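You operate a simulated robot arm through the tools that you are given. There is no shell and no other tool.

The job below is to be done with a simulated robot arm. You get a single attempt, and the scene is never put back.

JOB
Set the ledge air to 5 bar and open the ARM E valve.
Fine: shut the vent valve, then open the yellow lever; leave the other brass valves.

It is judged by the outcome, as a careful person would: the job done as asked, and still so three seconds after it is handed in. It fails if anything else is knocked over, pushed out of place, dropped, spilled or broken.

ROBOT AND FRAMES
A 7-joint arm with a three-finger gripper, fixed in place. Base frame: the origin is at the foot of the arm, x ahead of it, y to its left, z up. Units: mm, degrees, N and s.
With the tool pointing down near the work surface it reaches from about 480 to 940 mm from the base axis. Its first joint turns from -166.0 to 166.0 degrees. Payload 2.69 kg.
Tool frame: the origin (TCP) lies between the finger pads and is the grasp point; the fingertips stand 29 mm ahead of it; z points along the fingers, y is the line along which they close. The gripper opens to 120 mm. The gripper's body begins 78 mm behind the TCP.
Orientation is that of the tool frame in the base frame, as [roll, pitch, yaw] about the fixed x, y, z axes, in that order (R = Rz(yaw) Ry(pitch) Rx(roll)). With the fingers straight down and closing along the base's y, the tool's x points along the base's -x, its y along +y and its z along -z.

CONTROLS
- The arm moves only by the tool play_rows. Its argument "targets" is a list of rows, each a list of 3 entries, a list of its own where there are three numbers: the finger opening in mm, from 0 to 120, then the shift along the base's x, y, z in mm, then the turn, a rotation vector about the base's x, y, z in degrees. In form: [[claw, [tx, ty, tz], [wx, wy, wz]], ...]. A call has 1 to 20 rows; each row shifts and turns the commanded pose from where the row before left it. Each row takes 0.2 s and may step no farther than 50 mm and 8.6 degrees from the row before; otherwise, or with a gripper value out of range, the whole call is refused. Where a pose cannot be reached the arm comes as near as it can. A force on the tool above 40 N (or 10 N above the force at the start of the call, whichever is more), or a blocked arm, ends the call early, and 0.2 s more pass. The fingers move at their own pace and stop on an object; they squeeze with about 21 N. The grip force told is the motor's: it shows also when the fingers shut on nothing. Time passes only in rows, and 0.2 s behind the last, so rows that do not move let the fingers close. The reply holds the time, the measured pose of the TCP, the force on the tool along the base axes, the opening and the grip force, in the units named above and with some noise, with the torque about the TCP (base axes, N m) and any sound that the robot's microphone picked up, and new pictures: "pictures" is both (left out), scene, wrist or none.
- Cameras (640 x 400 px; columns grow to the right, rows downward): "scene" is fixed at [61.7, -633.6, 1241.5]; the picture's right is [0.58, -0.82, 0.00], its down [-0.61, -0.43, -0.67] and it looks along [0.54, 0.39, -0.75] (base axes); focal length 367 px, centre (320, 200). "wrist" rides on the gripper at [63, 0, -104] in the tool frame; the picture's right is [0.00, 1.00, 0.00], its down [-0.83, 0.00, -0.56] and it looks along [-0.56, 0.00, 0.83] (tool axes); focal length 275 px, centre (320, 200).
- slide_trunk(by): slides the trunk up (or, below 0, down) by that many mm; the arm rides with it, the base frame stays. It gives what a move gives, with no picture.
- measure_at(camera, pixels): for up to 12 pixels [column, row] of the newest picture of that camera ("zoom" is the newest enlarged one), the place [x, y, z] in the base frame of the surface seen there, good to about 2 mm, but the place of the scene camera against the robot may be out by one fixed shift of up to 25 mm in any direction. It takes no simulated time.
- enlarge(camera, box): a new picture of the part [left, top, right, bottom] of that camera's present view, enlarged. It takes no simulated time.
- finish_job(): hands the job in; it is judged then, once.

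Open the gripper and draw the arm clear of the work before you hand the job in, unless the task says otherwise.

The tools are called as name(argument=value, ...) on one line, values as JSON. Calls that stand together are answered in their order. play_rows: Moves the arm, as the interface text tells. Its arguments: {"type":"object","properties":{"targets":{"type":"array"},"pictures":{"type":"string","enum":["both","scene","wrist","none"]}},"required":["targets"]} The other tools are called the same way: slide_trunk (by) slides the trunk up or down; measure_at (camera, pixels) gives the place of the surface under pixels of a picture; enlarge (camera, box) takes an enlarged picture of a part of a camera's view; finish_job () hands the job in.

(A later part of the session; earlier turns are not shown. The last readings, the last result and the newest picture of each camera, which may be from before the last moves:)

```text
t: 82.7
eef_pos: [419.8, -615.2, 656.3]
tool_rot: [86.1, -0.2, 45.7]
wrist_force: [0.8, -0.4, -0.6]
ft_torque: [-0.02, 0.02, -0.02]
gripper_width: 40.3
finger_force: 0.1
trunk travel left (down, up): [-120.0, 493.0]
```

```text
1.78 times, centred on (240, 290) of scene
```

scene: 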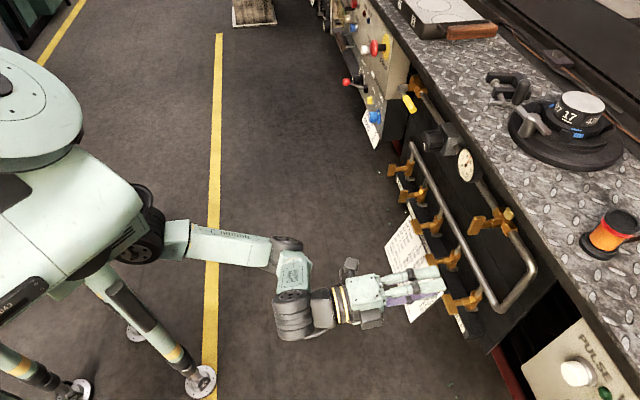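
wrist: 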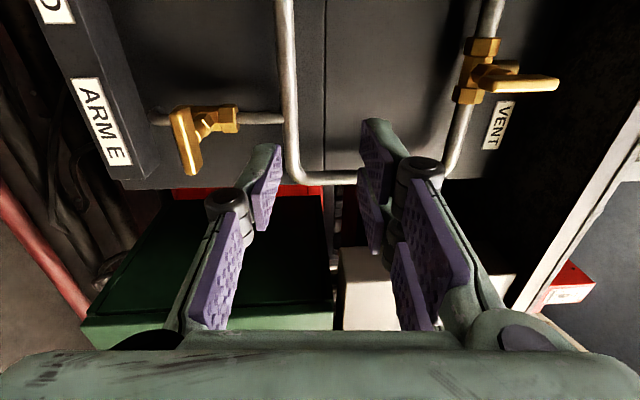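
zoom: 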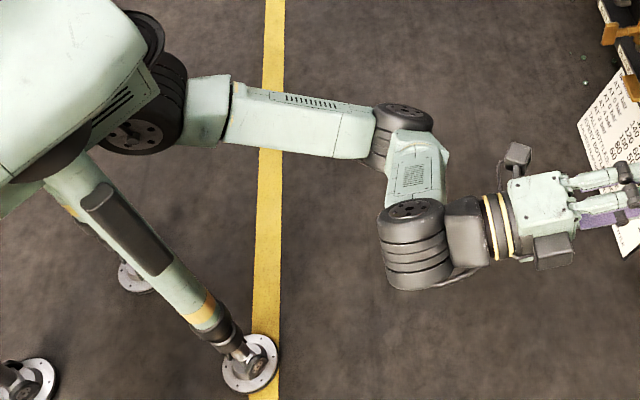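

No visible obstacle lies under the hand, so the upper arm root is again meeting the robot's own static base when the trunk is that low. I raise the trunk 50 mm and will do the remaining descent with the arm itself.

slide_trunk(by=50)

play_rows(targets=[[40, [4, -6, -6], [-1.4, -1.4, 0]], [40, [6, -6, -10], [-1.4, -1.4, -0.5]], [40, [6, -6, -10], [0, 0, 0]], [40, [0, 0, -10], [0, 0, 0]], [40, [0, 0, 0], [0, 0, 0]]], pictures="both")

```text
t: 83.6
eef_pos: [422.4, -617.0, 689.5]
tool_rot: [87.3, 0.1, 45.7]
wrist_force: [-0.5, 0.3, 0.1]
ft_torque: [0.01, 0.0, 0.0]
gripper_width: 40.2
finger_force: 0.2
trunk travel left (down, up): [-170.0, 443.0]
```

```text
t: 84.8
eef_pos: [438.8, -634.9, 655.1]
tool_rot: [83.3, 0.1, 45.2]
wrist_force: [0.2, 0.6, 0.1]
ft_torque: [-0.02, -0.05, -0.01]
gripper_width: 40.0
finger_force: 0.1
trunk travel left (down, up): [-170.0, 443.0]
```

scene: 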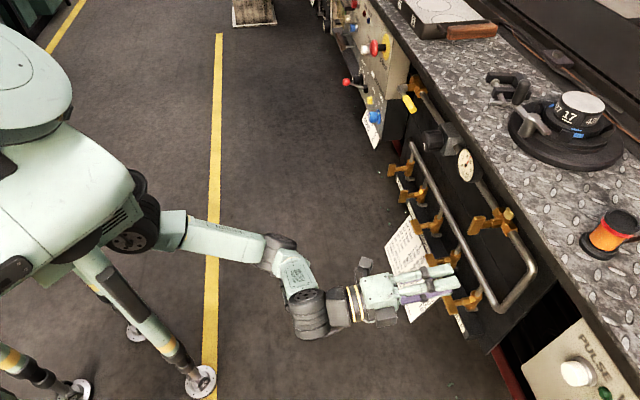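
wrist: 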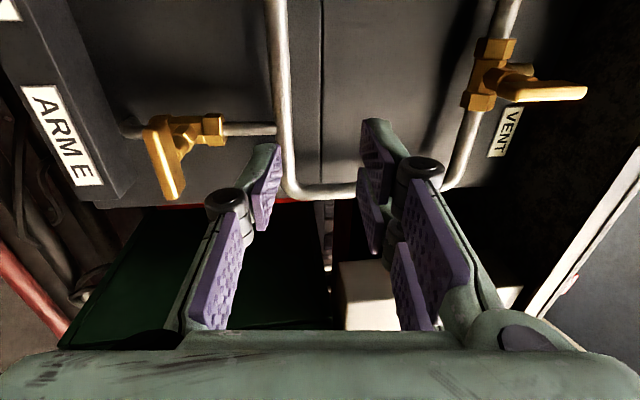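

I tilted the wrong way (now 6.7° up) – otherwise tracking is fine at r≈759, z≈655. I level the tool, shift to t≈145 and descend to about z 612.

play_rows(targets=[[40, [-1.5, -1.5, -10], [1.6, 1.6, 0]], [40, [-1.5, -1.5, -11], [1.6, 1.6, 0]], [40, [-1.5, -1.5, -11], [1.54, 1.54, 0]], [40, [0, 0, -11], [0, 0, 0]], [40, [0, 0, 0], [0, 0, 0]]], pictures="both")

```text
t: 86.0
eef_pos: [434.1, -639.7, 612.5]
tool_rot: [90.0, 0.1, 45.2]
wrist_force: [0.4, 1.1, -0.6]
ft_torque: [-0.01, 0.0, -0.01]
gripper_width: 40.0
finger_force: 0.0
trunk travel left (down, up): [-170.0, 443.0]
```

scene: 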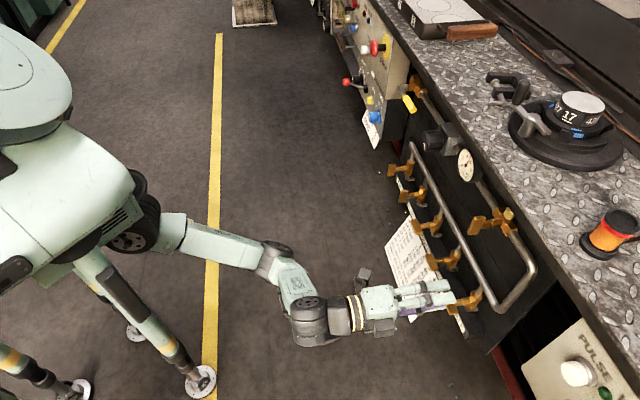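
wrist: 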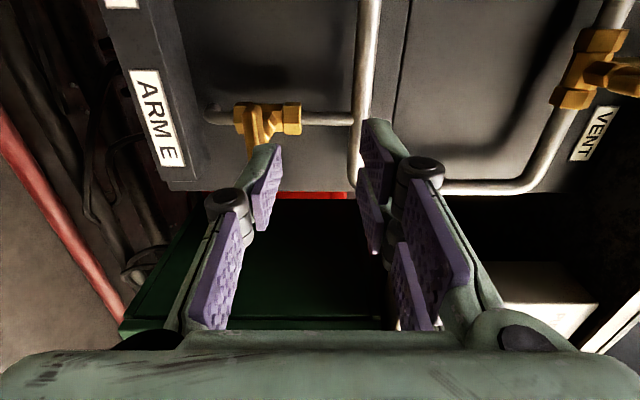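

Tracking is accurate (z 612.5, level, t≈145.4). I descend the remaining ~31 mm to the handle height and look.

play_rows(targets=[[40, [0, 0, -10], [0, 0, 0]], [40, [0, 0, -10], [0, 0, 0]], [40, [0, 0, -11], [0, 0, 0]], [40, [0, 0, 0], [0, 0, 0]]], pictures="both")

enlarge(camera="wrist", box=[240, 70, 400, 190])

measure_at(camera="wrist", pixels=[[320, 130], [318, 145], [318, 160], [315, 115], [325, 110], [340, 115], [310, 150], [326, 150]])

```text
t: 87.0
eef_pos: [435.0, -639.8, 586.8]
tool_rot: [89.4, -0.1, 45.3]
wrist_force: [0.2, 0.9, -0.3]
ft_torque: [0.0, -0.01, 0.03]
gripper_width: 39.6
finger_force: 0.1
trunk travel left (down, up): [-170.0, 443.0]
```

scene: 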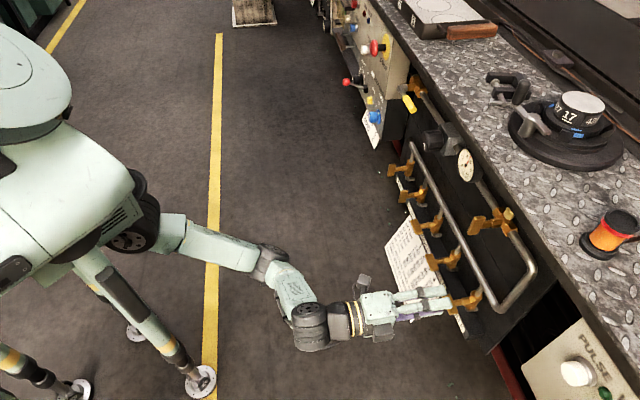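
wrist: 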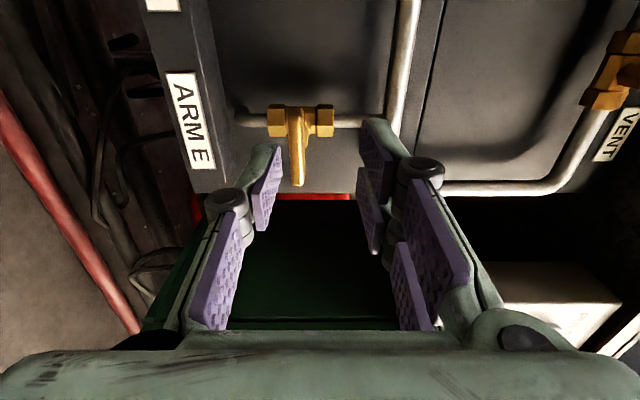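

```text
3.33 times, centred on (320, 130) of wrist
```

zoom: 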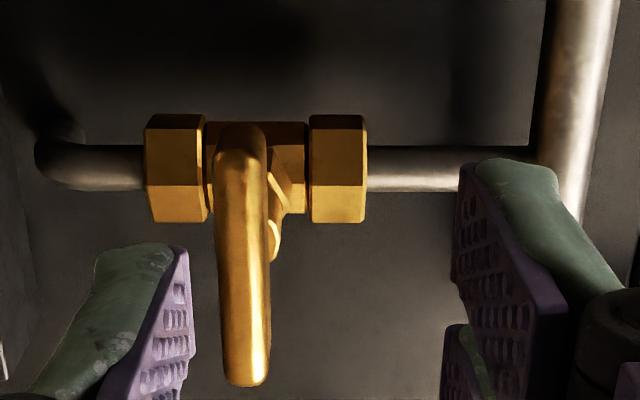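

```text
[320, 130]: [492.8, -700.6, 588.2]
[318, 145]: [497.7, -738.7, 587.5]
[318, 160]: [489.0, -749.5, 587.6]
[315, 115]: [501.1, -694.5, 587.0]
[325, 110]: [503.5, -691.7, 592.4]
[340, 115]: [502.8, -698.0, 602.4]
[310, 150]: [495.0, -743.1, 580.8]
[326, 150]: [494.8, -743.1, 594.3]
```

The handle is at column ~297, i.e. below the tool axis. I measure the handle itself.

measure_at(camera="wrist", pixels=[[296, 120], [296, 135], [297, 150], [298, 165], [299, 180], [293, 150], [301, 150], [276, 122], [325, 122]])

```text
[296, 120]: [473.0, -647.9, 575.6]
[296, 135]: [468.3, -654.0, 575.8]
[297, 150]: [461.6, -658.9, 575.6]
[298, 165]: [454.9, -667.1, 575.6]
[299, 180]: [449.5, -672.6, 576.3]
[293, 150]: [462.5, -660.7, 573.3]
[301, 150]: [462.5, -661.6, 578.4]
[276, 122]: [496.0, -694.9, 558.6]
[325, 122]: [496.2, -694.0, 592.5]
```

ARM E handle: axis t≈140.5, z≈575.6, blade front r≈792.5. I shift 4 mm left, lower, and approach to r≈780 while checking.

play_rows(targets=[[40, [3, 3, -3], [0, 0, 0]], [40, [5, -5, -2], [0, 0, 0]], [40, [5, -5, 0], [0, 0, 0]], [40, [4, -4, 0], [0, 0, 0]], [40, [0, 0, 0], [0, 0, 0]]], pictures="wrist")

```text
t: 88.2
eef_pos: [457.3, -646.1, 589.0]
tool_rot: [88.9, 0.1, 45.8]
wrist_force: [0.5, 0.8, -0.2]
ft_torque: [-0.01, 0.03, 0.0]
gripper_width: 39.8
finger_force: 0.0
trunk travel left (down, up): [-170.0, 443.0]
```

wrist: 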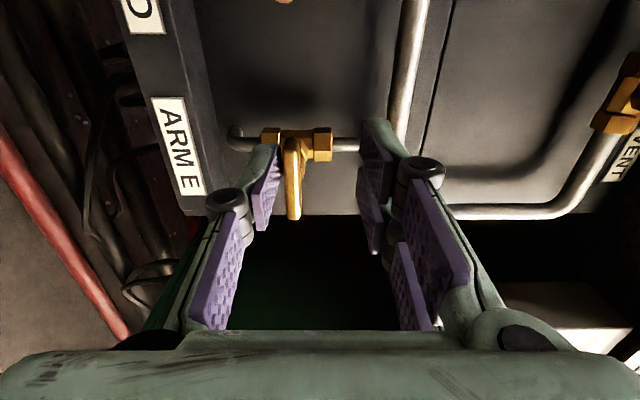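

The tool is held up at z≈589 and pushed left, so the arm is still limited in this posture. I measure the current arm geometry to find out what limits it.

play_rows(targets=[[40, [-8, 8, 4], [0, 0, 0]], [40, [0, 0, 0], [0, 0, 0]]], pictures="scene")

enlarge(camera="scene", box=[60, 180, 420, 400])

measure_at(camera="zoom", pixels=[[205, 95], [250, 110], [300, 125], [340, 140], [370, 140], [385, 125], [360, 165], [400, 190], [430, 220], [430, 255], [470, 240], [130, 130]])

```text
t: 88.8
eef_pos: [452.1, -638.3, 594.5]
tool_rot: [88.9, 0.1, 46.1]
wrist_force: [5.7, -4.1, -13.2]
ft_torque: [0.26, 0.05, 0.08]
gripper_width: 48.6
finger_force: 6.6
trunk travel left (down, up): [-170.0, 443.0]
```

scene: 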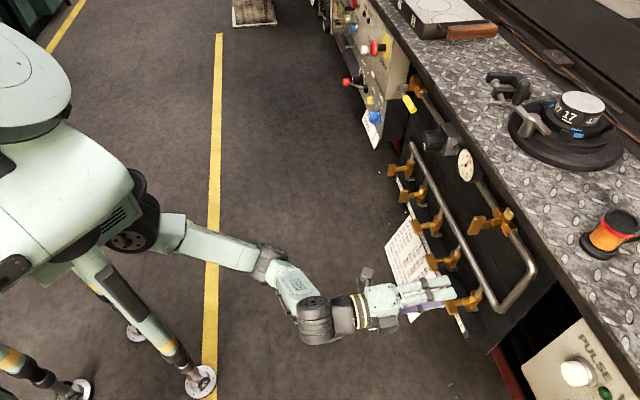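

```text
1.78 times, centred on (240, 290) of scene
```

zoom: 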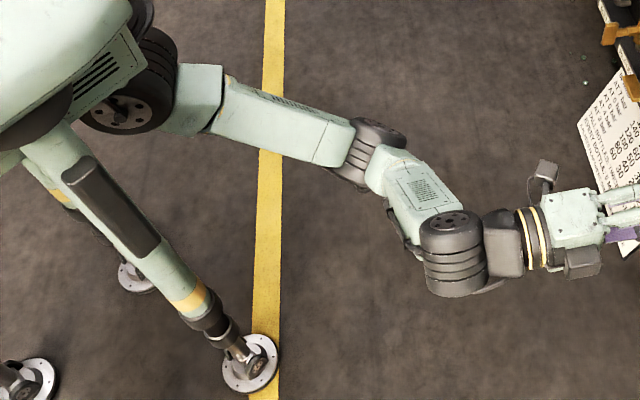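

```text
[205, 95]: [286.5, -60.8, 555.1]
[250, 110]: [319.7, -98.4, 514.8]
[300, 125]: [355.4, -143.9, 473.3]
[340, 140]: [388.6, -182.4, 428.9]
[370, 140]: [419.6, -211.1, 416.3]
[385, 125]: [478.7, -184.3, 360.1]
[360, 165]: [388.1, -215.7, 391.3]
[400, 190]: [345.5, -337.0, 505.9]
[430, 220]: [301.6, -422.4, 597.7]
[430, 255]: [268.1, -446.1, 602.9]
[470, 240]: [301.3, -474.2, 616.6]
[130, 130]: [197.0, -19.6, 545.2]
```

The lower finger is lightly touching the blade from below (harmless: toward its shut stop). I retreat 30 mm straight out to disengage before re-posturing.

play_rows(targets=[[60, [-5, 5, -2], [0, 0, 0]], [60, [-8, 8, 0], [0, 0, 0]], [60, [-9, 9, 0], [0, 0, 0]], [60, [0, 0, 0], [0, 0, 0]]], pictures="wrist")

```text
t: 90.0
eef_pos: [435.7, -611.9, 627.3]
tool_rot: [85.2, 0.1, 46.8]
wrist_force: [0.2, -0.8, 0.1]
ft_torque: [-0.02, -0.01, 0.02]
gripper_width: 59.8
finger_force: 0.1
trunk travel left (down, up): [-170.0, 443.0]
stopped in row 4: the arm was blocked; the commanded pose is now the measured one
```

wrist: 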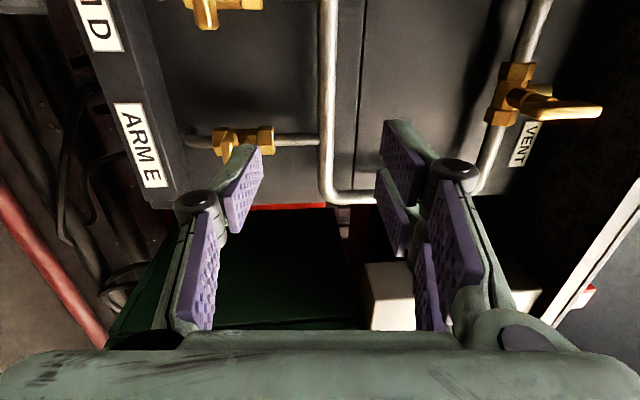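

I check the ARM E blade orientation after disengaging.

enlarge(camera="wrist", box=[170, 80, 330, 200])

enlarge(camera="scene", box=[420, 230, 510, 340])

```text
3.33 times, centred on (250, 140) of wrist
```

zoom: 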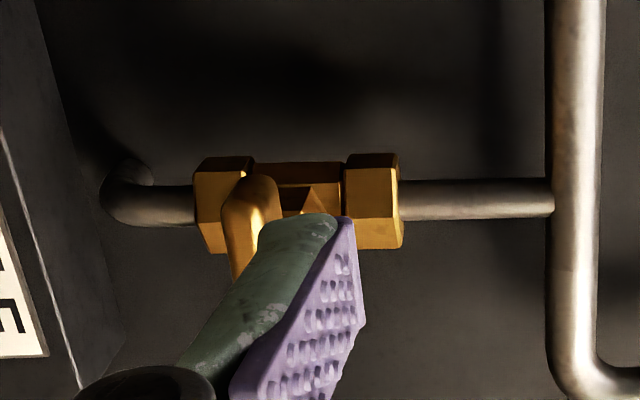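

```text
3.64 times, centred on (465, 285) of scene
```

zoom: 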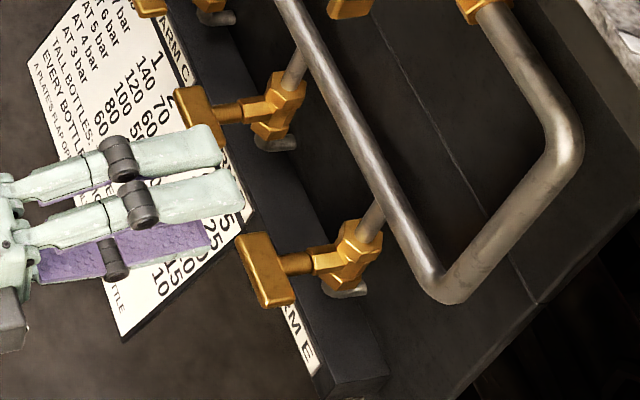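

ARM E's blade is still horizontal (shut) and nothing else moved. To get a healthy posture I raise the trunk again and then return the tool to pointing down, as at the start, so the elbow can come back up to the left.

slide_trunk(by=190)

play_rows(targets=[[60, [-3, 3, 5], [2.8, 2.8, 0]], [60, [-3, 3, 5], [4, 4, 0]], [60, [-3, 3, 5], [5, 5, 0]], [60, [-3, 3, 5], [5.3, 5.3, 0]], [60, [0, 0, 5], [5.3, 5.3, 0]], [60, [0, 0, 5], [5.3, 5.3, 0]], [60, [0, 0, 0], [0, 0, 0]]], pictures="both")

```text
t: 92.1
eef_pos: [433.2, -616.0, 804.7]
tool_rot: [86.2, 0.1, 46.6]
wrist_force: [-0.3, -1.2, 0.0]
ft_torque: [0.01, -0.01, -0.01]
gripper_width: 60.1
finger_force: 0.0
trunk travel left (down, up): [-360.0, 253.0]
```

```text
t: 93.7
eef_pos: [420.7, -602.6, 836.7]
tool_rot: [125.6, -0.8, 46.1]
wrist_force: [-0.3, -0.2, 0.5]
ft_torque: [-0.02, 0.01, 0.02]
gripper_width: 60.1
finger_force: 0.1
trunk travel left (down, up): [-360.0, 253.0]
```

scene: 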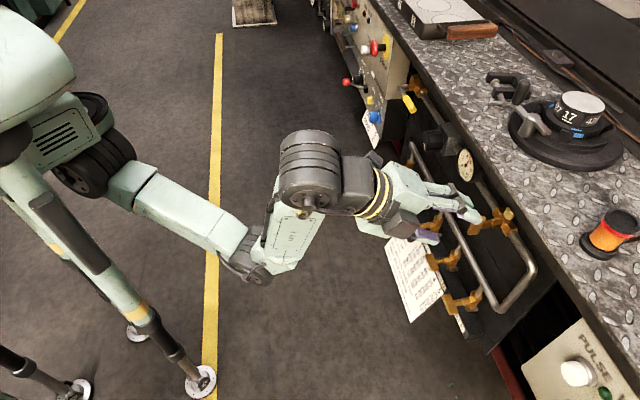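
wrist: 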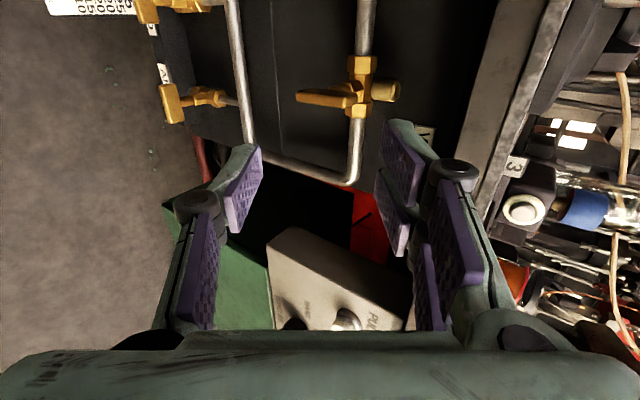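

Tracks well. I continue tilting the tool to straight down while retracting toward the start position, and watch the elbow.

play_rows(targets=[[60, [-12, 22, 10], [5.3, 5.3, 0]], [60, [-12, 22, 10], [5.3, 5.3, 0]], [60, [-12, 22, 10], [5.3, 5.3, 0]], [60, [-12, 22, 10], [5.3, 5.3, 0]], [60, [-12, 22, 5], [5.3, 5.3, 0]], [60, [-12, 22, 5], [5.3, 5.3, 0]], [60, [-12, 22, 0], [5.3, 5.3, 0]], [60, [0, 0, 0], [0, 0, 0]]], pictures="both")

```text
t: 95.7
eef_pos: [370.9, -442.0, 872.6]
tool_rot: [178.4, -3.6, 50.0]
wrist_force: [0.2, -0.3, -0.3]
ft_torque: [0.01, -0.02, 0.0]
gripper_width: 60.2
finger_force: 0.0
trunk travel left (down, up): [-360.0, 253.0]
stopped in row 8: the arm was blocked; the commanded pose is now the measured one
```

scene: 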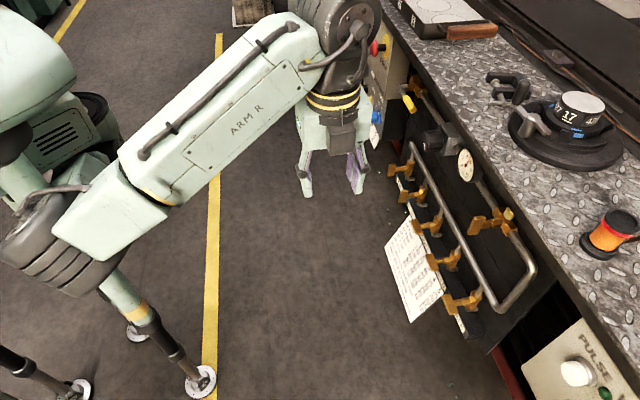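
wrist: 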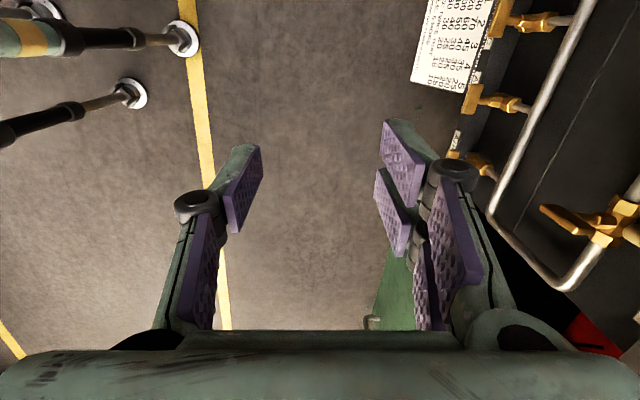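

The elbow has now swung to the right/back side (ARM R link across the picture). I measure where it is.

measure_at(camera="scene", pixels=[[60, 240], [30, 250], [110, 210], [200, 130], [280, 60], [330, 20], [90, 160], [50, 180], [330, 130], [70, 130]])

```text
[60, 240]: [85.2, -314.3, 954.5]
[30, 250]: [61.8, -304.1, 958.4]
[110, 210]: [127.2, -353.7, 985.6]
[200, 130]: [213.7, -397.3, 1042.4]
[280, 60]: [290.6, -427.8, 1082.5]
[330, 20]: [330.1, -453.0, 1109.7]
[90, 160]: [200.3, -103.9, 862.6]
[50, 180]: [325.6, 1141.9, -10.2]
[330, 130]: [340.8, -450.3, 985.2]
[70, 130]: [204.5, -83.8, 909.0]
```

The elbow swings with the tool's roll: left for roll ≈0, right for ±90. So I yaw the down-pointing tool back by +86° to bring the elbow to the left, watching the result.

play_rows(targets=[[40, [0, 0, 0], [0, 0, 7.8]], [40, [0, 0, 0], [0, 0, 7.8]], [40, [0, 0, 0], [0, 0, 7.8]], [40, [0, 0, 0], [0, 0, 7.8]], [40, [0, 0, 0], [0, 0, 7.8]], [40, [0, 0, 0], [0, 0, 7.8]]], pictures="scene")

```text
t: 97.1
eef_pos: [368.0, -445.9, 860.9]
tool_rot: [176.4, -5.6, 96.6]
wrist_force: [0.4, -0.8, 0.0]
ft_torque: [-0.01, 0.03, -0.01]
gripper_width: 39.9
finger_force: 0.1
trunk travel left (down, up): [-360.0, 253.0]
```

scene: 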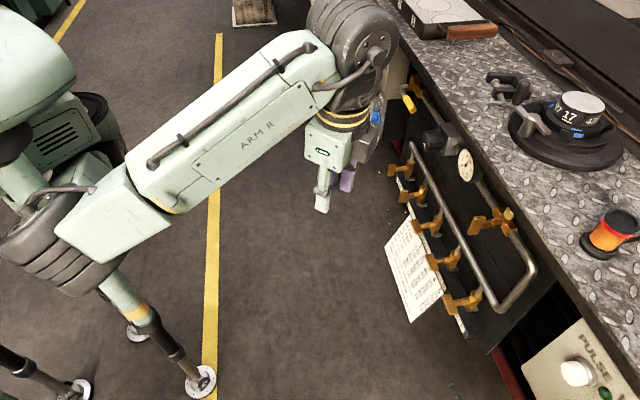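

The elbow hasn't moved yet; I continue yawing +52°.

play_rows(targets=[[40, [0, 0, 0], [0, 0, 7.4]], [40, [0, 0, 0], [0, 0, 7.4]], [40, [0, 0, 0], [0, 0, 7.4]], [40, [0, 0, 0], [0, 0, 7.4]], [40, [0, 0, 0], [0, 0, 7.4]], [40, [0, 0, 0], [0, 0, 7.4]], [40, [0, 0, 0], [0, 0, 7.4]]], pictures="scene")

```text
t: 98.9
eef_pos: [365.1, -449.6, 844.0]
tool_rot: [172.4, -3.5, 148.7]
wrist_force: [-0.4, 0.6, 0.7]
ft_torque: [0.02, 0.0, -0.01]
gripper_width: 39.9
finger_force: 0.0
trunk travel left (down, up): [-360.0, 253.0]
stopped in row 7: the arm was blocked; the commanded pose is now the measured one
```

scene: 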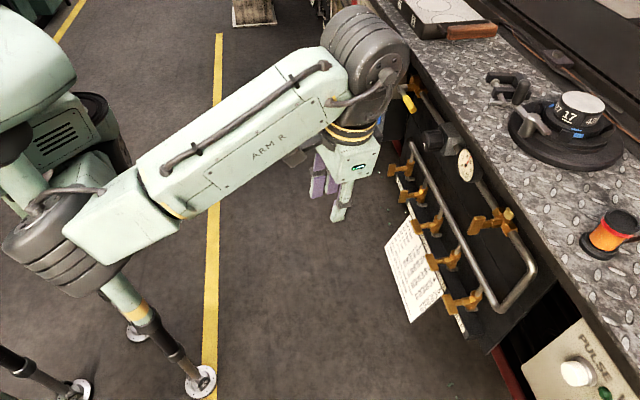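

The yaw is blocked in this direction (wrist joint limit), so the elbow must be brought round the other way: by rolling positive past its limit with the tool horizontal. I first reverse the yaw (-98°).

play_rows(targets=[[40, [0, 0, 3], [0, 0, -7.5]], [40, [0, 0, 3], [0, 0, -7.5]], [40, [0, 0, 3], [0, 0, -7.5]], [40, [0, 0, 3], [0, 0, -7.5]], [40, [0, 0, 3], [0, 0, -7.5]], [40, [0, 0, 3], [0, 0, -7.5]], [40, [0, 0, 3], [0, 0, -7.5]], [40, [0, 0, 3], [0, 0, -7.5]], [40, [0, 0, 3], [0, 0, -7.5]], [40, [0, 0, 0], [0, 0, -7.5]], [40, [0, 0, 0], [0, 0, -7.5]], [40, [0, 0, 0], [0, 0, -7.5]], [40, [0, 0, 0], [0, 0, -7.5]]], pictures="scene")

```text
t: 101.7
eef_pos: [376.6, -444.4, 877.3]
tool_rot: [172.5, -2.8, 52.3]
wrist_force: [-0.4, 0.2, 0.4]
ft_torque: [-0.01, 0.02, 0.0]
gripper_width: 39.9
finger_force: 0.1
trunk travel left (down, up): [-360.0, 253.0]
```

scene: 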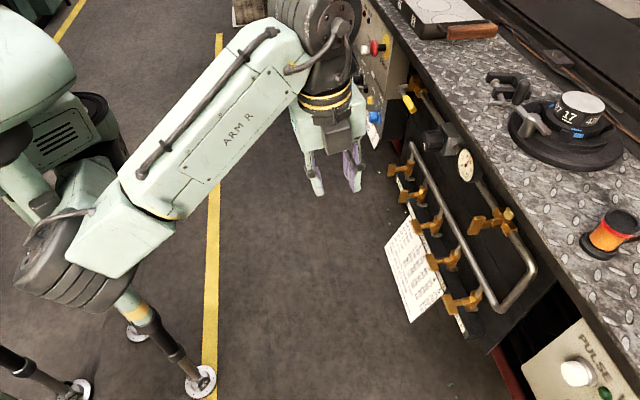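

Now I extend forward to about (530,-457) while tilting the tool back up to horizontal (12 × 7.5°).

play_rows(targets=[[40, [12.7, -1.2, -1], [-5.0, -5.0, 0]], [40, [12.7, -1.2, -1], [-5.0, -5.0, 0]], [40, [12.7, -1.2, -1], [-5.0, -5.0, 0]], [40, [12.7, -1.2, -1], [-5.0, -5.0, 0]], [40, [12.7, -1.2, -1], [-5.0, -5.0, 0]], [40, [12.7, -1.2, -1], [-5.0, -5.0, 0]], [40, [12.7, -1.2, -1], [-5.0, -5.0, 0]], [40, [12.7, -1.2, -1], [-5.0, -5.0, 0]], [40, [12.7, -1.2, -1], [-5.0, -5.0, 0]], [40, [12.7, -1.2, -1], [-5.0, -5.0, 0]], [40, [12.7, -1.2, -1], [-5.0, -5.0, 0]], [40, [12.7, -1.2, -1], [-4.0, -4.0, 0]]], pictures="both")

```text
t: 104.3
eef_pos: [517.2, -462.2, 858.8]
tool_rot: [89.6, 5.7, 49.0]
wrist_force: [0.2, 0.2, 0.4]
ft_torque: [0.0, -0.01, 0.03]
gripper_width: 40.0
finger_force: 0.1
trunk travel left (down, up): [-360.0, 253.0]
```

scene: 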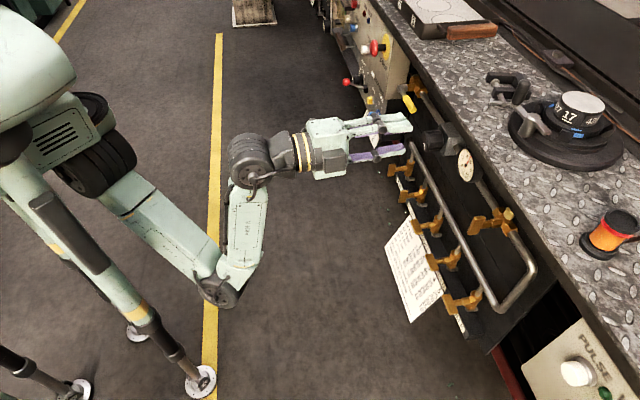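
wrist: 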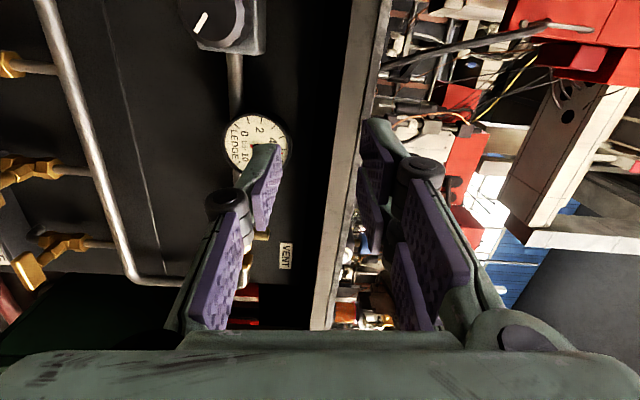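

Horizontal again with the elbow hanging down at (220,290). Now I roll positive by another 96° to force the elbow round to the left.

play_rows(targets=[[40, [0.5, 0, 0], [5.657, -5.657, 0]], [40, [0.5, 0, 0], [5.657, -5.657, 0]], [40, [0.5, 0, 0], [5.657, -5.657, 0]], [40, [0.5, 0, 0], [5.657, -5.657, 0]], [40, [0.5, 0, 0], [5.657, -5.657, 0]], [40, [0.5, 0, 0], [5.657, -5.657, 0]], [40, [0.5, 0, 0], [5.657, -5.657, 0]], [40, [0.5, 0, 0], [5.657, -5.657, 0]], [40, [0.5, 0, 0], [5.657, -5.657, 0]], [40, [0.5, 0, 0], [5.657, -5.657, 0]], [40, [0.5, 0, 0], [5.657, -5.657, 0]], [40, [0.5, 0, 0], [5.657, -5.657, 0]]], pictures="scene")

```text
t: 106.9
eef_pos: [524.2, -461.7, 860.5]
tool_rot: [-8.3, -85.9, 142.4]
wrist_force: [-0.2, 0.6, -0.3]
ft_torque: [-0.01, 0.01, 0.0]
gripper_width: 39.9
finger_force: 0.1
trunk travel left (down, up): [-360.0, 253.0]
```

scene: 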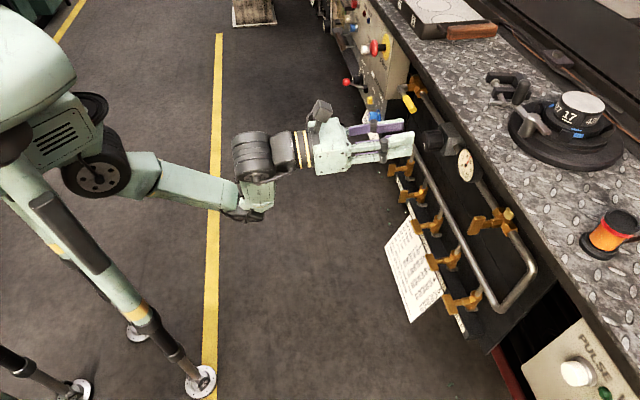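

It works: the elbow is swinging forward/left (now at (245,210)). I continue +72° more.

play_rows(targets=[[40, [0, 0, 0], [5.657, -5.657, 0]], [40, [0, 0, 0], [5.657, -5.657, 0]], [40, [0, 0, 0], [5.657, -5.657, 0]], [40, [0, 0, 0], [5.657, -5.657, 0]], [40, [0, 0, 0], [5.657, -5.657, 0]], [40, [0, 0, 0], [5.657, -5.657, 0]], [40, [0, 0, 0], [5.657, -5.657, 0]], [40, [0, 0, 0], [5.657, -5.657, 0]], [40, [0, 0, 0], [5.657, -5.657, 0]]], pictures="scene")

```text
t: 108.9
eef_pos: [524.5, -463.3, 860.2]
tool_rot: [-89.6, -17.4, -139.3]
wrist_force: [1.0, -1.0, -0.3]
ft_torque: [-0.07, 0.0, 0.01]
gripper_width: 40.1
finger_force: 0.1
trunk travel left (down, up): [-360.0, 253.0]
```

scene: 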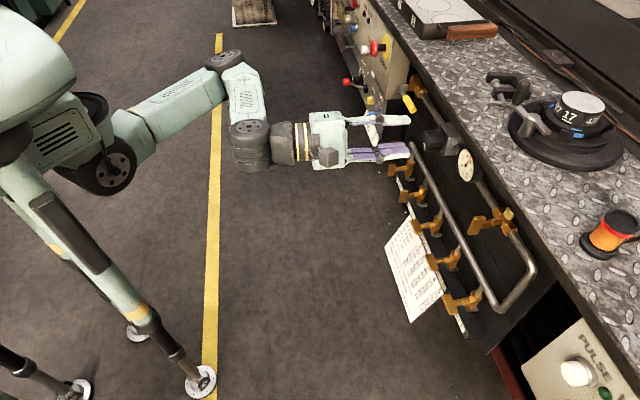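

Excellent – the elbow is now up on the left at (225,60). I measure it, then roll the last +17° so the fingers close vertically.

measure_at(camera="scene", pixels=[[225, 60], [235, 75], [170, 100], [115, 170], [245, 130], [250, 155], [150, 130]])

play_rows(targets=[[40, [0, 0, -5], [4, -4, 1.4]], [40, [0, 0, -5], [4, -4, 1.4]], [40, [0, 0, -5], [4, -4, 1.4]], [40, [0, 0, 0], [0, 0, 0]]], pictures="both")

```text
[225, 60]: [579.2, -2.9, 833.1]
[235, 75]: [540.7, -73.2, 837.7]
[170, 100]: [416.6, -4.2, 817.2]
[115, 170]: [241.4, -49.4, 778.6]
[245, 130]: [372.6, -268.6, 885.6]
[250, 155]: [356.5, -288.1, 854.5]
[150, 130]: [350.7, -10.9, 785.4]
```

```text
t: 109.9
eef_pos: [523.9, -462.2, 845.3]
tool_rot: [-90.2, -0.5, -134.9]
wrist_force: [-0.1, -0.7, 0.4]
ft_torque: [0.0, 0.0, 0.02]
gripper_width: 40.1
finger_force: 0.1
trunk travel left (down, up): [-360.0, 253.0]
```

scene: 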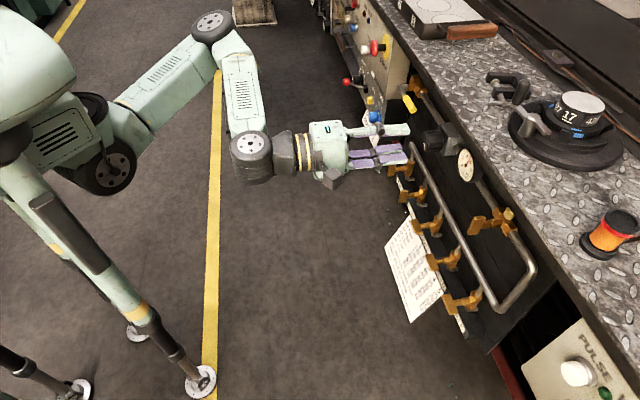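
wrist: 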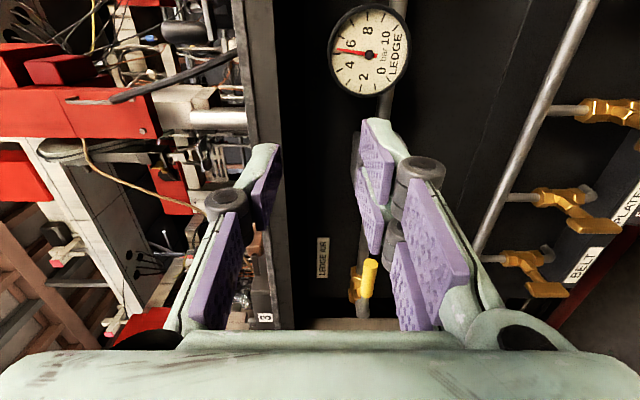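

The tool is square to the panel again with the elbow high on the left. I move right to ARM E's column (t≈141), r≈735, lowering slightly.

play_rows(targets=[[40, [-14.9, -22.5, -5], [0, 0, 0]], [40, [-14.9, -22.5, -5], [0, 0, 0]], [40, [-14.9, -22.5, -5], [0, 0, 0]], [40, [-14.9, -22.5, -5], [0, 0, 0]], [40, [-14.9, -22.5, -5], [0, 0, 0]], [40, [-14.9, -22.5, -5], [0, 0, 0]], [40, [-14.9, -22.5, -5], [0, 0, 0]], [40, [0, 0, 0], [0, 0, 0]]], pictures="scene")

```text
t: 111.7
eef_pos: [420.1, -619.8, 809.9]
tool_rot: [-90.3, -0.6, -135.0]
wrist_force: [-0.8, 0.3, 0.6]
ft_torque: [0.02, 0.05, -0.02]
gripper_width: 40.0
finger_force: 0.0
trunk travel left (down, up): [-360.0, 253.0]
```

scene: 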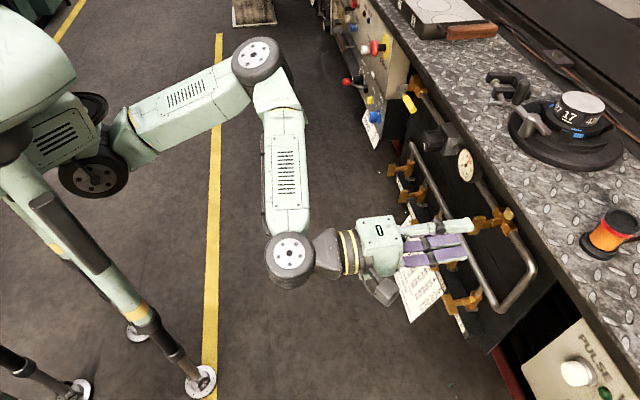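

Tracking is exact, elbow high at (260,60). I slide the trunk down in two steps.

slide_trunk(by=-110)

```text
t: 113.1
eef_pos: [420.1, -619.9, 700.5]
tool_rot: [-90.2, -0.6, -135.0]
wrist_force: [0.5, 0.4, 0.8]
ft_torque: [0.02, -0.02, -0.03]
gripper_width: 40.0
finger_force: 0.1
trunk travel left (down, up): [-250.0, 363.0]
```

Followed exactly (z 700.5). I slide the rest down to handle height.

slide_trunk(by=-122)

play_rows(targets=[[40, [0, 0, 0], [0, 0, 0]]], pictures="both")

enlarge(camera="wrist", box=[240, 40, 400, 160])

measure_at(camera="wrist", pixels=[[320, 70], [320, 80], [320, 90], [320, 100], [320, 110], [320, 120], [315, 100], [325, 100]])

```text
t: 114.6
eef_pos: [420.6, -619.3, 578.1]
tool_rot: [-90.2, -0.6, -135.1]
wrist_force: [0.0, 0.5, 0.0]
ft_torque: [-0.01, 0.0, -0.03]
gripper_width: 39.7
finger_force: 0.0
trunk travel left (down, up): [-128.0, 485.0]
```

```text
t: 115.0
eef_pos: [420.5, -619.4, 577.2]
tool_rot: [-90.2, -0.6, -134.9]
wrist_force: [-0.6, 0.7, -1.3]
ft_torque: [-0.03, -0.02, 0.02]
gripper_width: 40.0
finger_force: 0.1
trunk travel left (down, up): [-128.0, 485.0]
```

scene: 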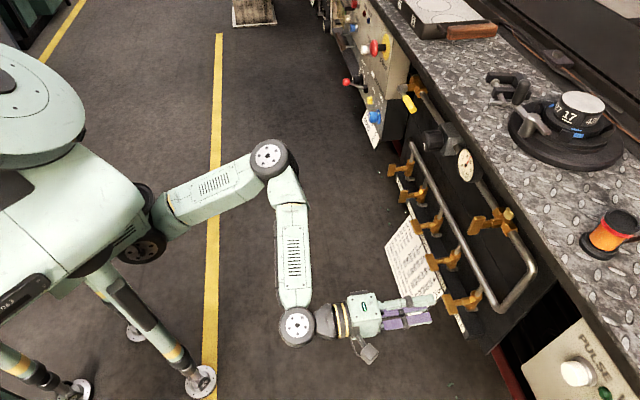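
wrist: 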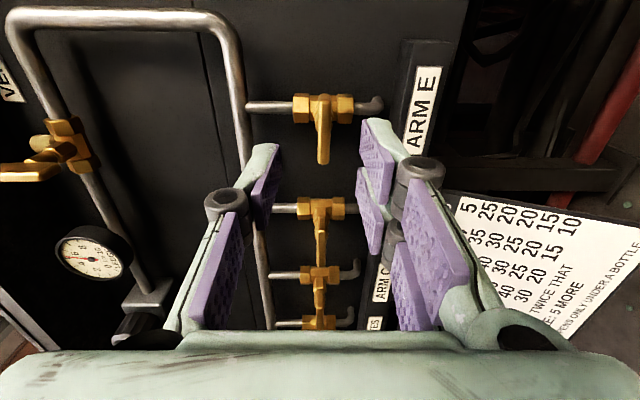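

```text
3.33 times, centred on (320, 100) of wrist
```

zoom: 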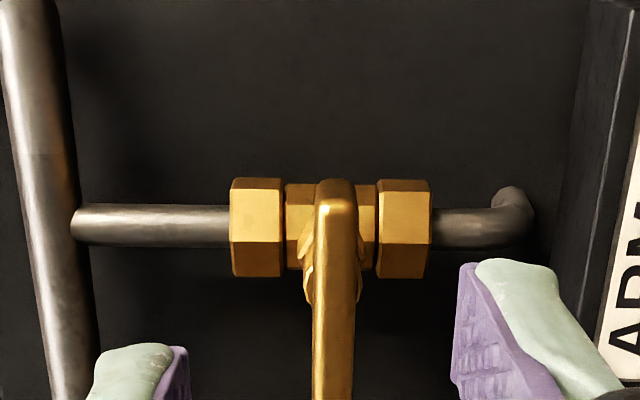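

```text
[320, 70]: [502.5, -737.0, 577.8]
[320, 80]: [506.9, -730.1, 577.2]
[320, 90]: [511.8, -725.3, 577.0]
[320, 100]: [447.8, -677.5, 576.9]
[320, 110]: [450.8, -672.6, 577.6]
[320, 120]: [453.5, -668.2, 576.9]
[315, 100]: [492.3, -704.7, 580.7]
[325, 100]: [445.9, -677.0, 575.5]
```

The tool is facing the ARM E blade (column ~324). I measure the valve body and blade ends for the axis position.

measure_at(camera="wrist", pixels=[[301, 108], [345, 108], [324, 100], [324, 115], [324, 130], [324, 145], [324, 158], [321, 130], [328, 130]])

```text
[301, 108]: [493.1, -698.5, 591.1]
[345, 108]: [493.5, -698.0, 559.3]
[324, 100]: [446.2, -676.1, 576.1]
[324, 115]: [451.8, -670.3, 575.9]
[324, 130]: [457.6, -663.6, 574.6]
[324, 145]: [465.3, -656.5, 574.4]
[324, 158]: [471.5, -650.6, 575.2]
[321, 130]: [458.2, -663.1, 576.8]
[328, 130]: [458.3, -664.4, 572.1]
```

Axis at t≈144.3, z≈575.2; blade front r≈793. I align (+3.4 mm t, -1.9 mm z) and approach to r≈785.

play_rows(targets=[[40, [4.6, -9.4, -1.0], [0, 0, 0]], [40, [7, -7, -0.9], [0, 0, 0]], [40, [7, -7, 0], [0, 0, 0]], [40, [7, -7, 0], [0, 0, 0]], [40, [7, -7, 0], [0, 0, 0]], [40, [0, 0, 0], [0, 0, 0]]], pictures="both")

enlarge(camera="wrist", box=[240, 80, 400, 230])

```text
t: 116.4
eef_pos: [451.7, -659.0, 577.1]
tool_rot: [-90.1, -0.5, -134.9]
wrist_force: [0.0, -0.8, -0.6]
ft_torque: [0.0, 0.0, 0.0]
gripper_width: 39.9
finger_force: 0.0
trunk travel left (down, up): [-128.0, 485.0]
```

scene: 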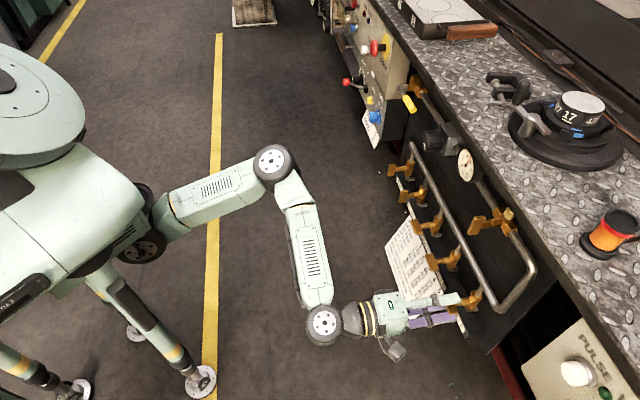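
wrist: 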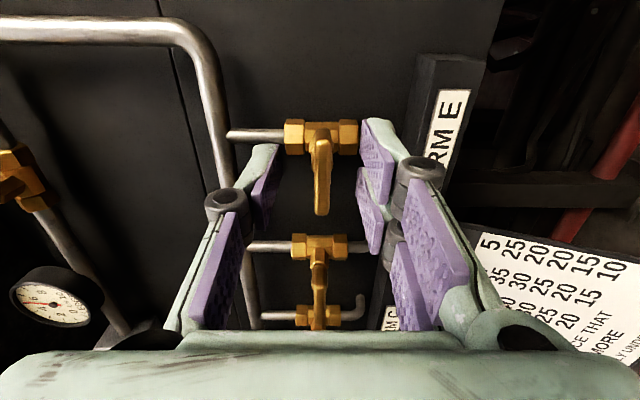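

```text
2.67 times, centred on (320, 155) of wrist
```

zoom: 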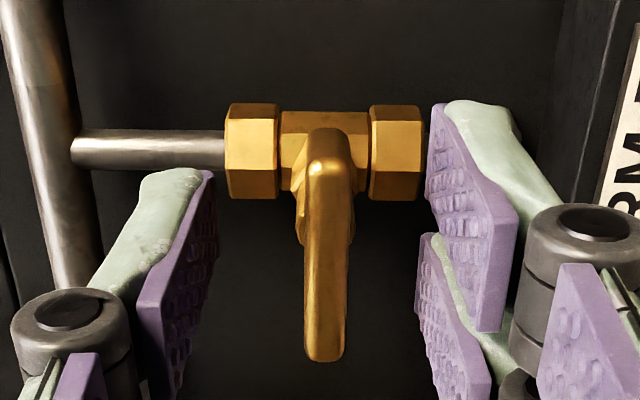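

Blade centred between the fingers (col 321.7). I make the last small alignment, move in 6 mm and close on the blade.

play_rows(targets=[[40, [2.6, -1.6, -0.4], [0, 0, 0]], [40, [2.5, -1.7, -0.4], [0, 0, 0]], [24, [0, 0, 0], [0, 0, 0]], [10, [0, 0, 0], [0, 0, 0]], [4, [0, 0, 0], [0, 0, 0]], [4, [0, 0, 0], [0, 0, 0]]], pictures="wrist")

```text
t: 117.8
eef_pos: [457.9, -659.9, 575.1]
tool_rot: [-90.3, -0.6, -134.9]
wrist_force: [1.5, -0.7, 0.7]
ft_torque: [-0.02, 0.01, -0.02]
gripper_width: 7.7
finger_force: 28.6
trunk travel left (down, up): [-128.0, 485.0]
```

wrist: 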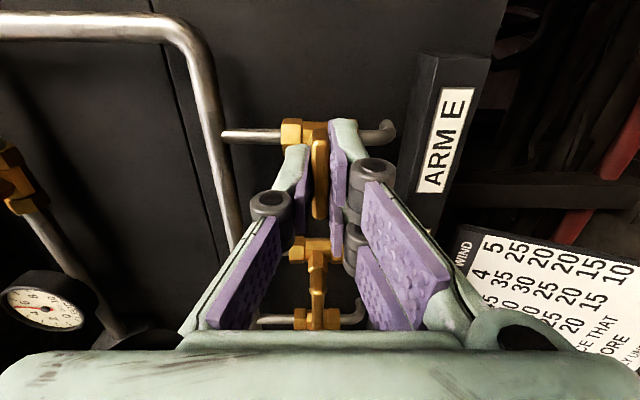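

Gripped (7.7 mm). I test-turn counter-clockwise 12° and check the torque.

play_rows(targets=[[4, [0, 0, 0], [-2.83, 2.83, 0]], [4, [0, 0, 0], [-2.83, 2.83, 0]], [4, [0, 0, 0], [-2.83, 2.83, 0]]], pictures="wrist")

```text
t: 118.6
eef_pos: [457.6, -658.6, 575.3]
tool_rot: [-90.3, -12.5, -135.0]
wrist_force: [-4.7, -2.5, -0.3]
ft_torque: [0.13, 0.13, 0.79]
gripper_width: 7.6
finger_force: 35.8
trunk travel left (down, up): [-128.0, 485.0]
```

wrist: 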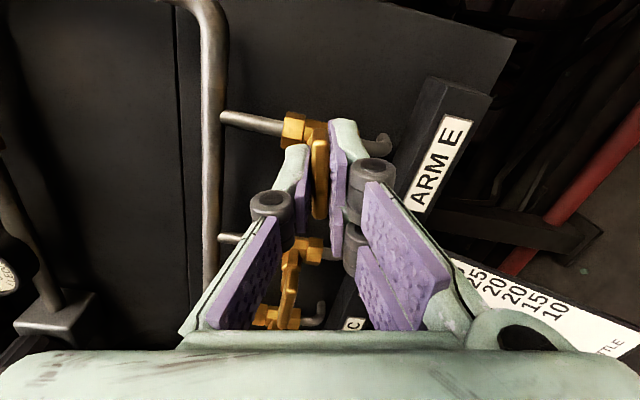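

The blade turns freely counter-clockwise. I continue to ~84°.

play_rows(targets=[[4, [0, 0, 0], [-5.09, 5.09, 0]], [4, [0, 0, 0], [-5.09, 5.09, 0]], [4, [0, 0, 0], [-5.09, 5.09, 0]], [4, [0, 0, 0], [-5.09, 5.09, 0]], [4, [0, 0, 0], [-5.09, 5.09, 0]]], pictures="both")

```text
t: 119.8
eef_pos: [457.2, -660.6, 576.0]
tool_rot: [-90.3, -48.8, -135.1]
wrist_force: [-5.0, -0.6, 2.7]
ft_torque: [-0.43, -0.43, -0.63]
gripper_width: 7.8
finger_force: 35.4
trunk travel left (down, up): [-128.0, 485.0]
```

scene: 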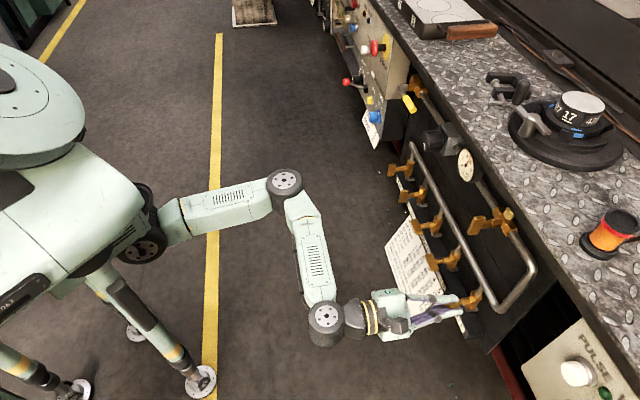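
wrist: 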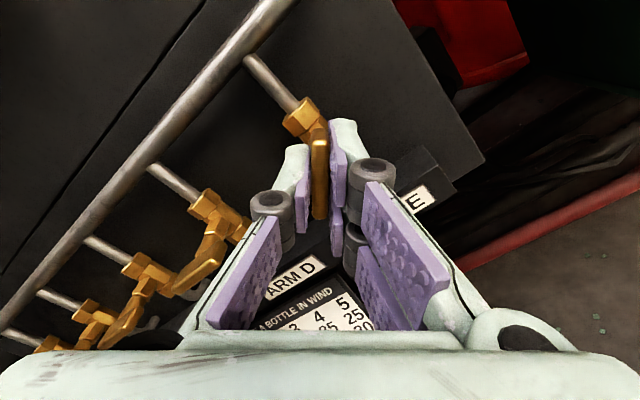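

At 49°, moving freely and clear of ARM D. I continue 36° more.

play_rows(targets=[[4, [0, 0, 0], [-5.09, 5.09, 0]], [4, [0, 0, 0], [-5.09, 5.09, 0]], [4, [0, 0, 0], [-5.09, 5.09, 0]], [4, [0, 0, 0], [-5.09, 5.09, 0]], [4, [0, 0, 0], [-5.09, 5.09, 0]]], pictures="wrist")

```text
t: 121.0
eef_pos: [458.3, -659.9, 575.6]
tool_rot: [-90.3, -84.6, -134.8]
wrist_force: [-14.7, 24.6, -1.0]
ft_torque: [0.01, 0.04, 0.13]
gripper_width: 7.5
finger_force: 35.7
trunk travel left (down, up): [-128.0, 485.0]
```

wrist: 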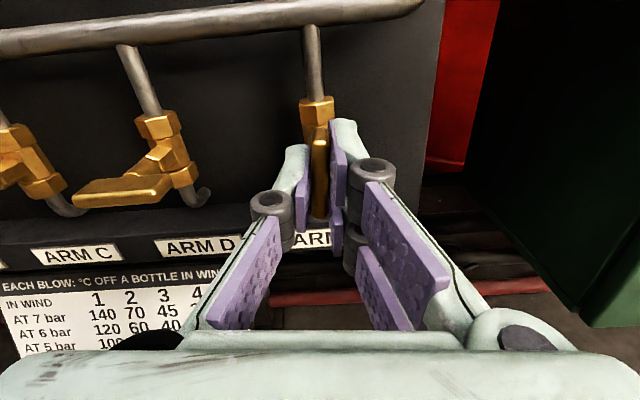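

The blade is at ~85° and nearly in line with its drop pipe. I add the last degrees to the stop, watching the torque.

play_rows(targets=[[4, [-0.2, 0.2, 0], [-1.41, 1.41, 0]], [4, [0, 0, 0], [-1.41, 1.41, 0]], [4, [0, 0, 0], [-1.41, 1.41, 0]], [4, [0, 0, 0], [-1.06, 1.06, 0]]], pictures="both")

```text
t: 122.0
eef_pos: [457.8, -659.4, 575.7]
tool_rot: [90.5, -88.0, 44.3]
wrist_force: [-9.0, 14.1, -1.6]
ft_torque: [0.73, -0.9, 0.11]
gripper_width: 8.1
finger_force: 36.1
trunk travel left (down, up): [-128.0, 485.0]
```

scene: 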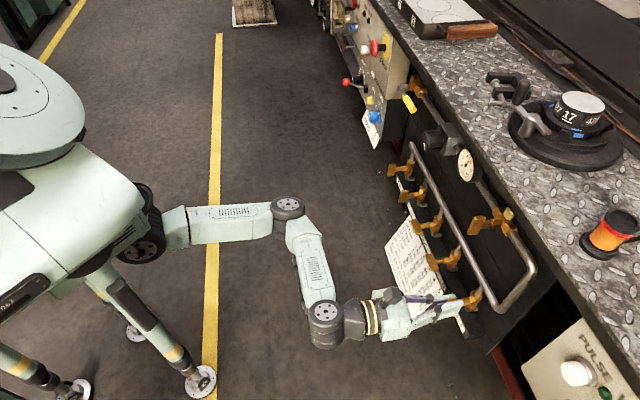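
wrist: 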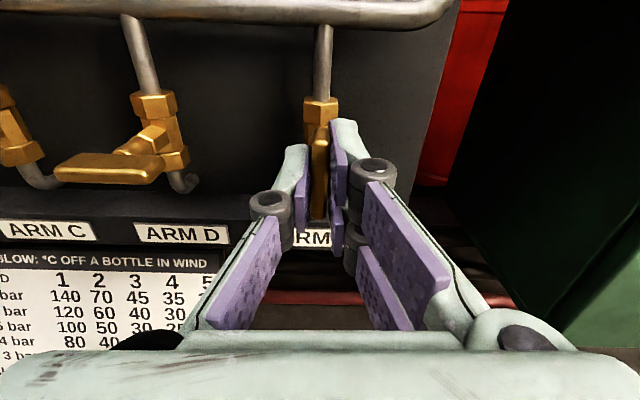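

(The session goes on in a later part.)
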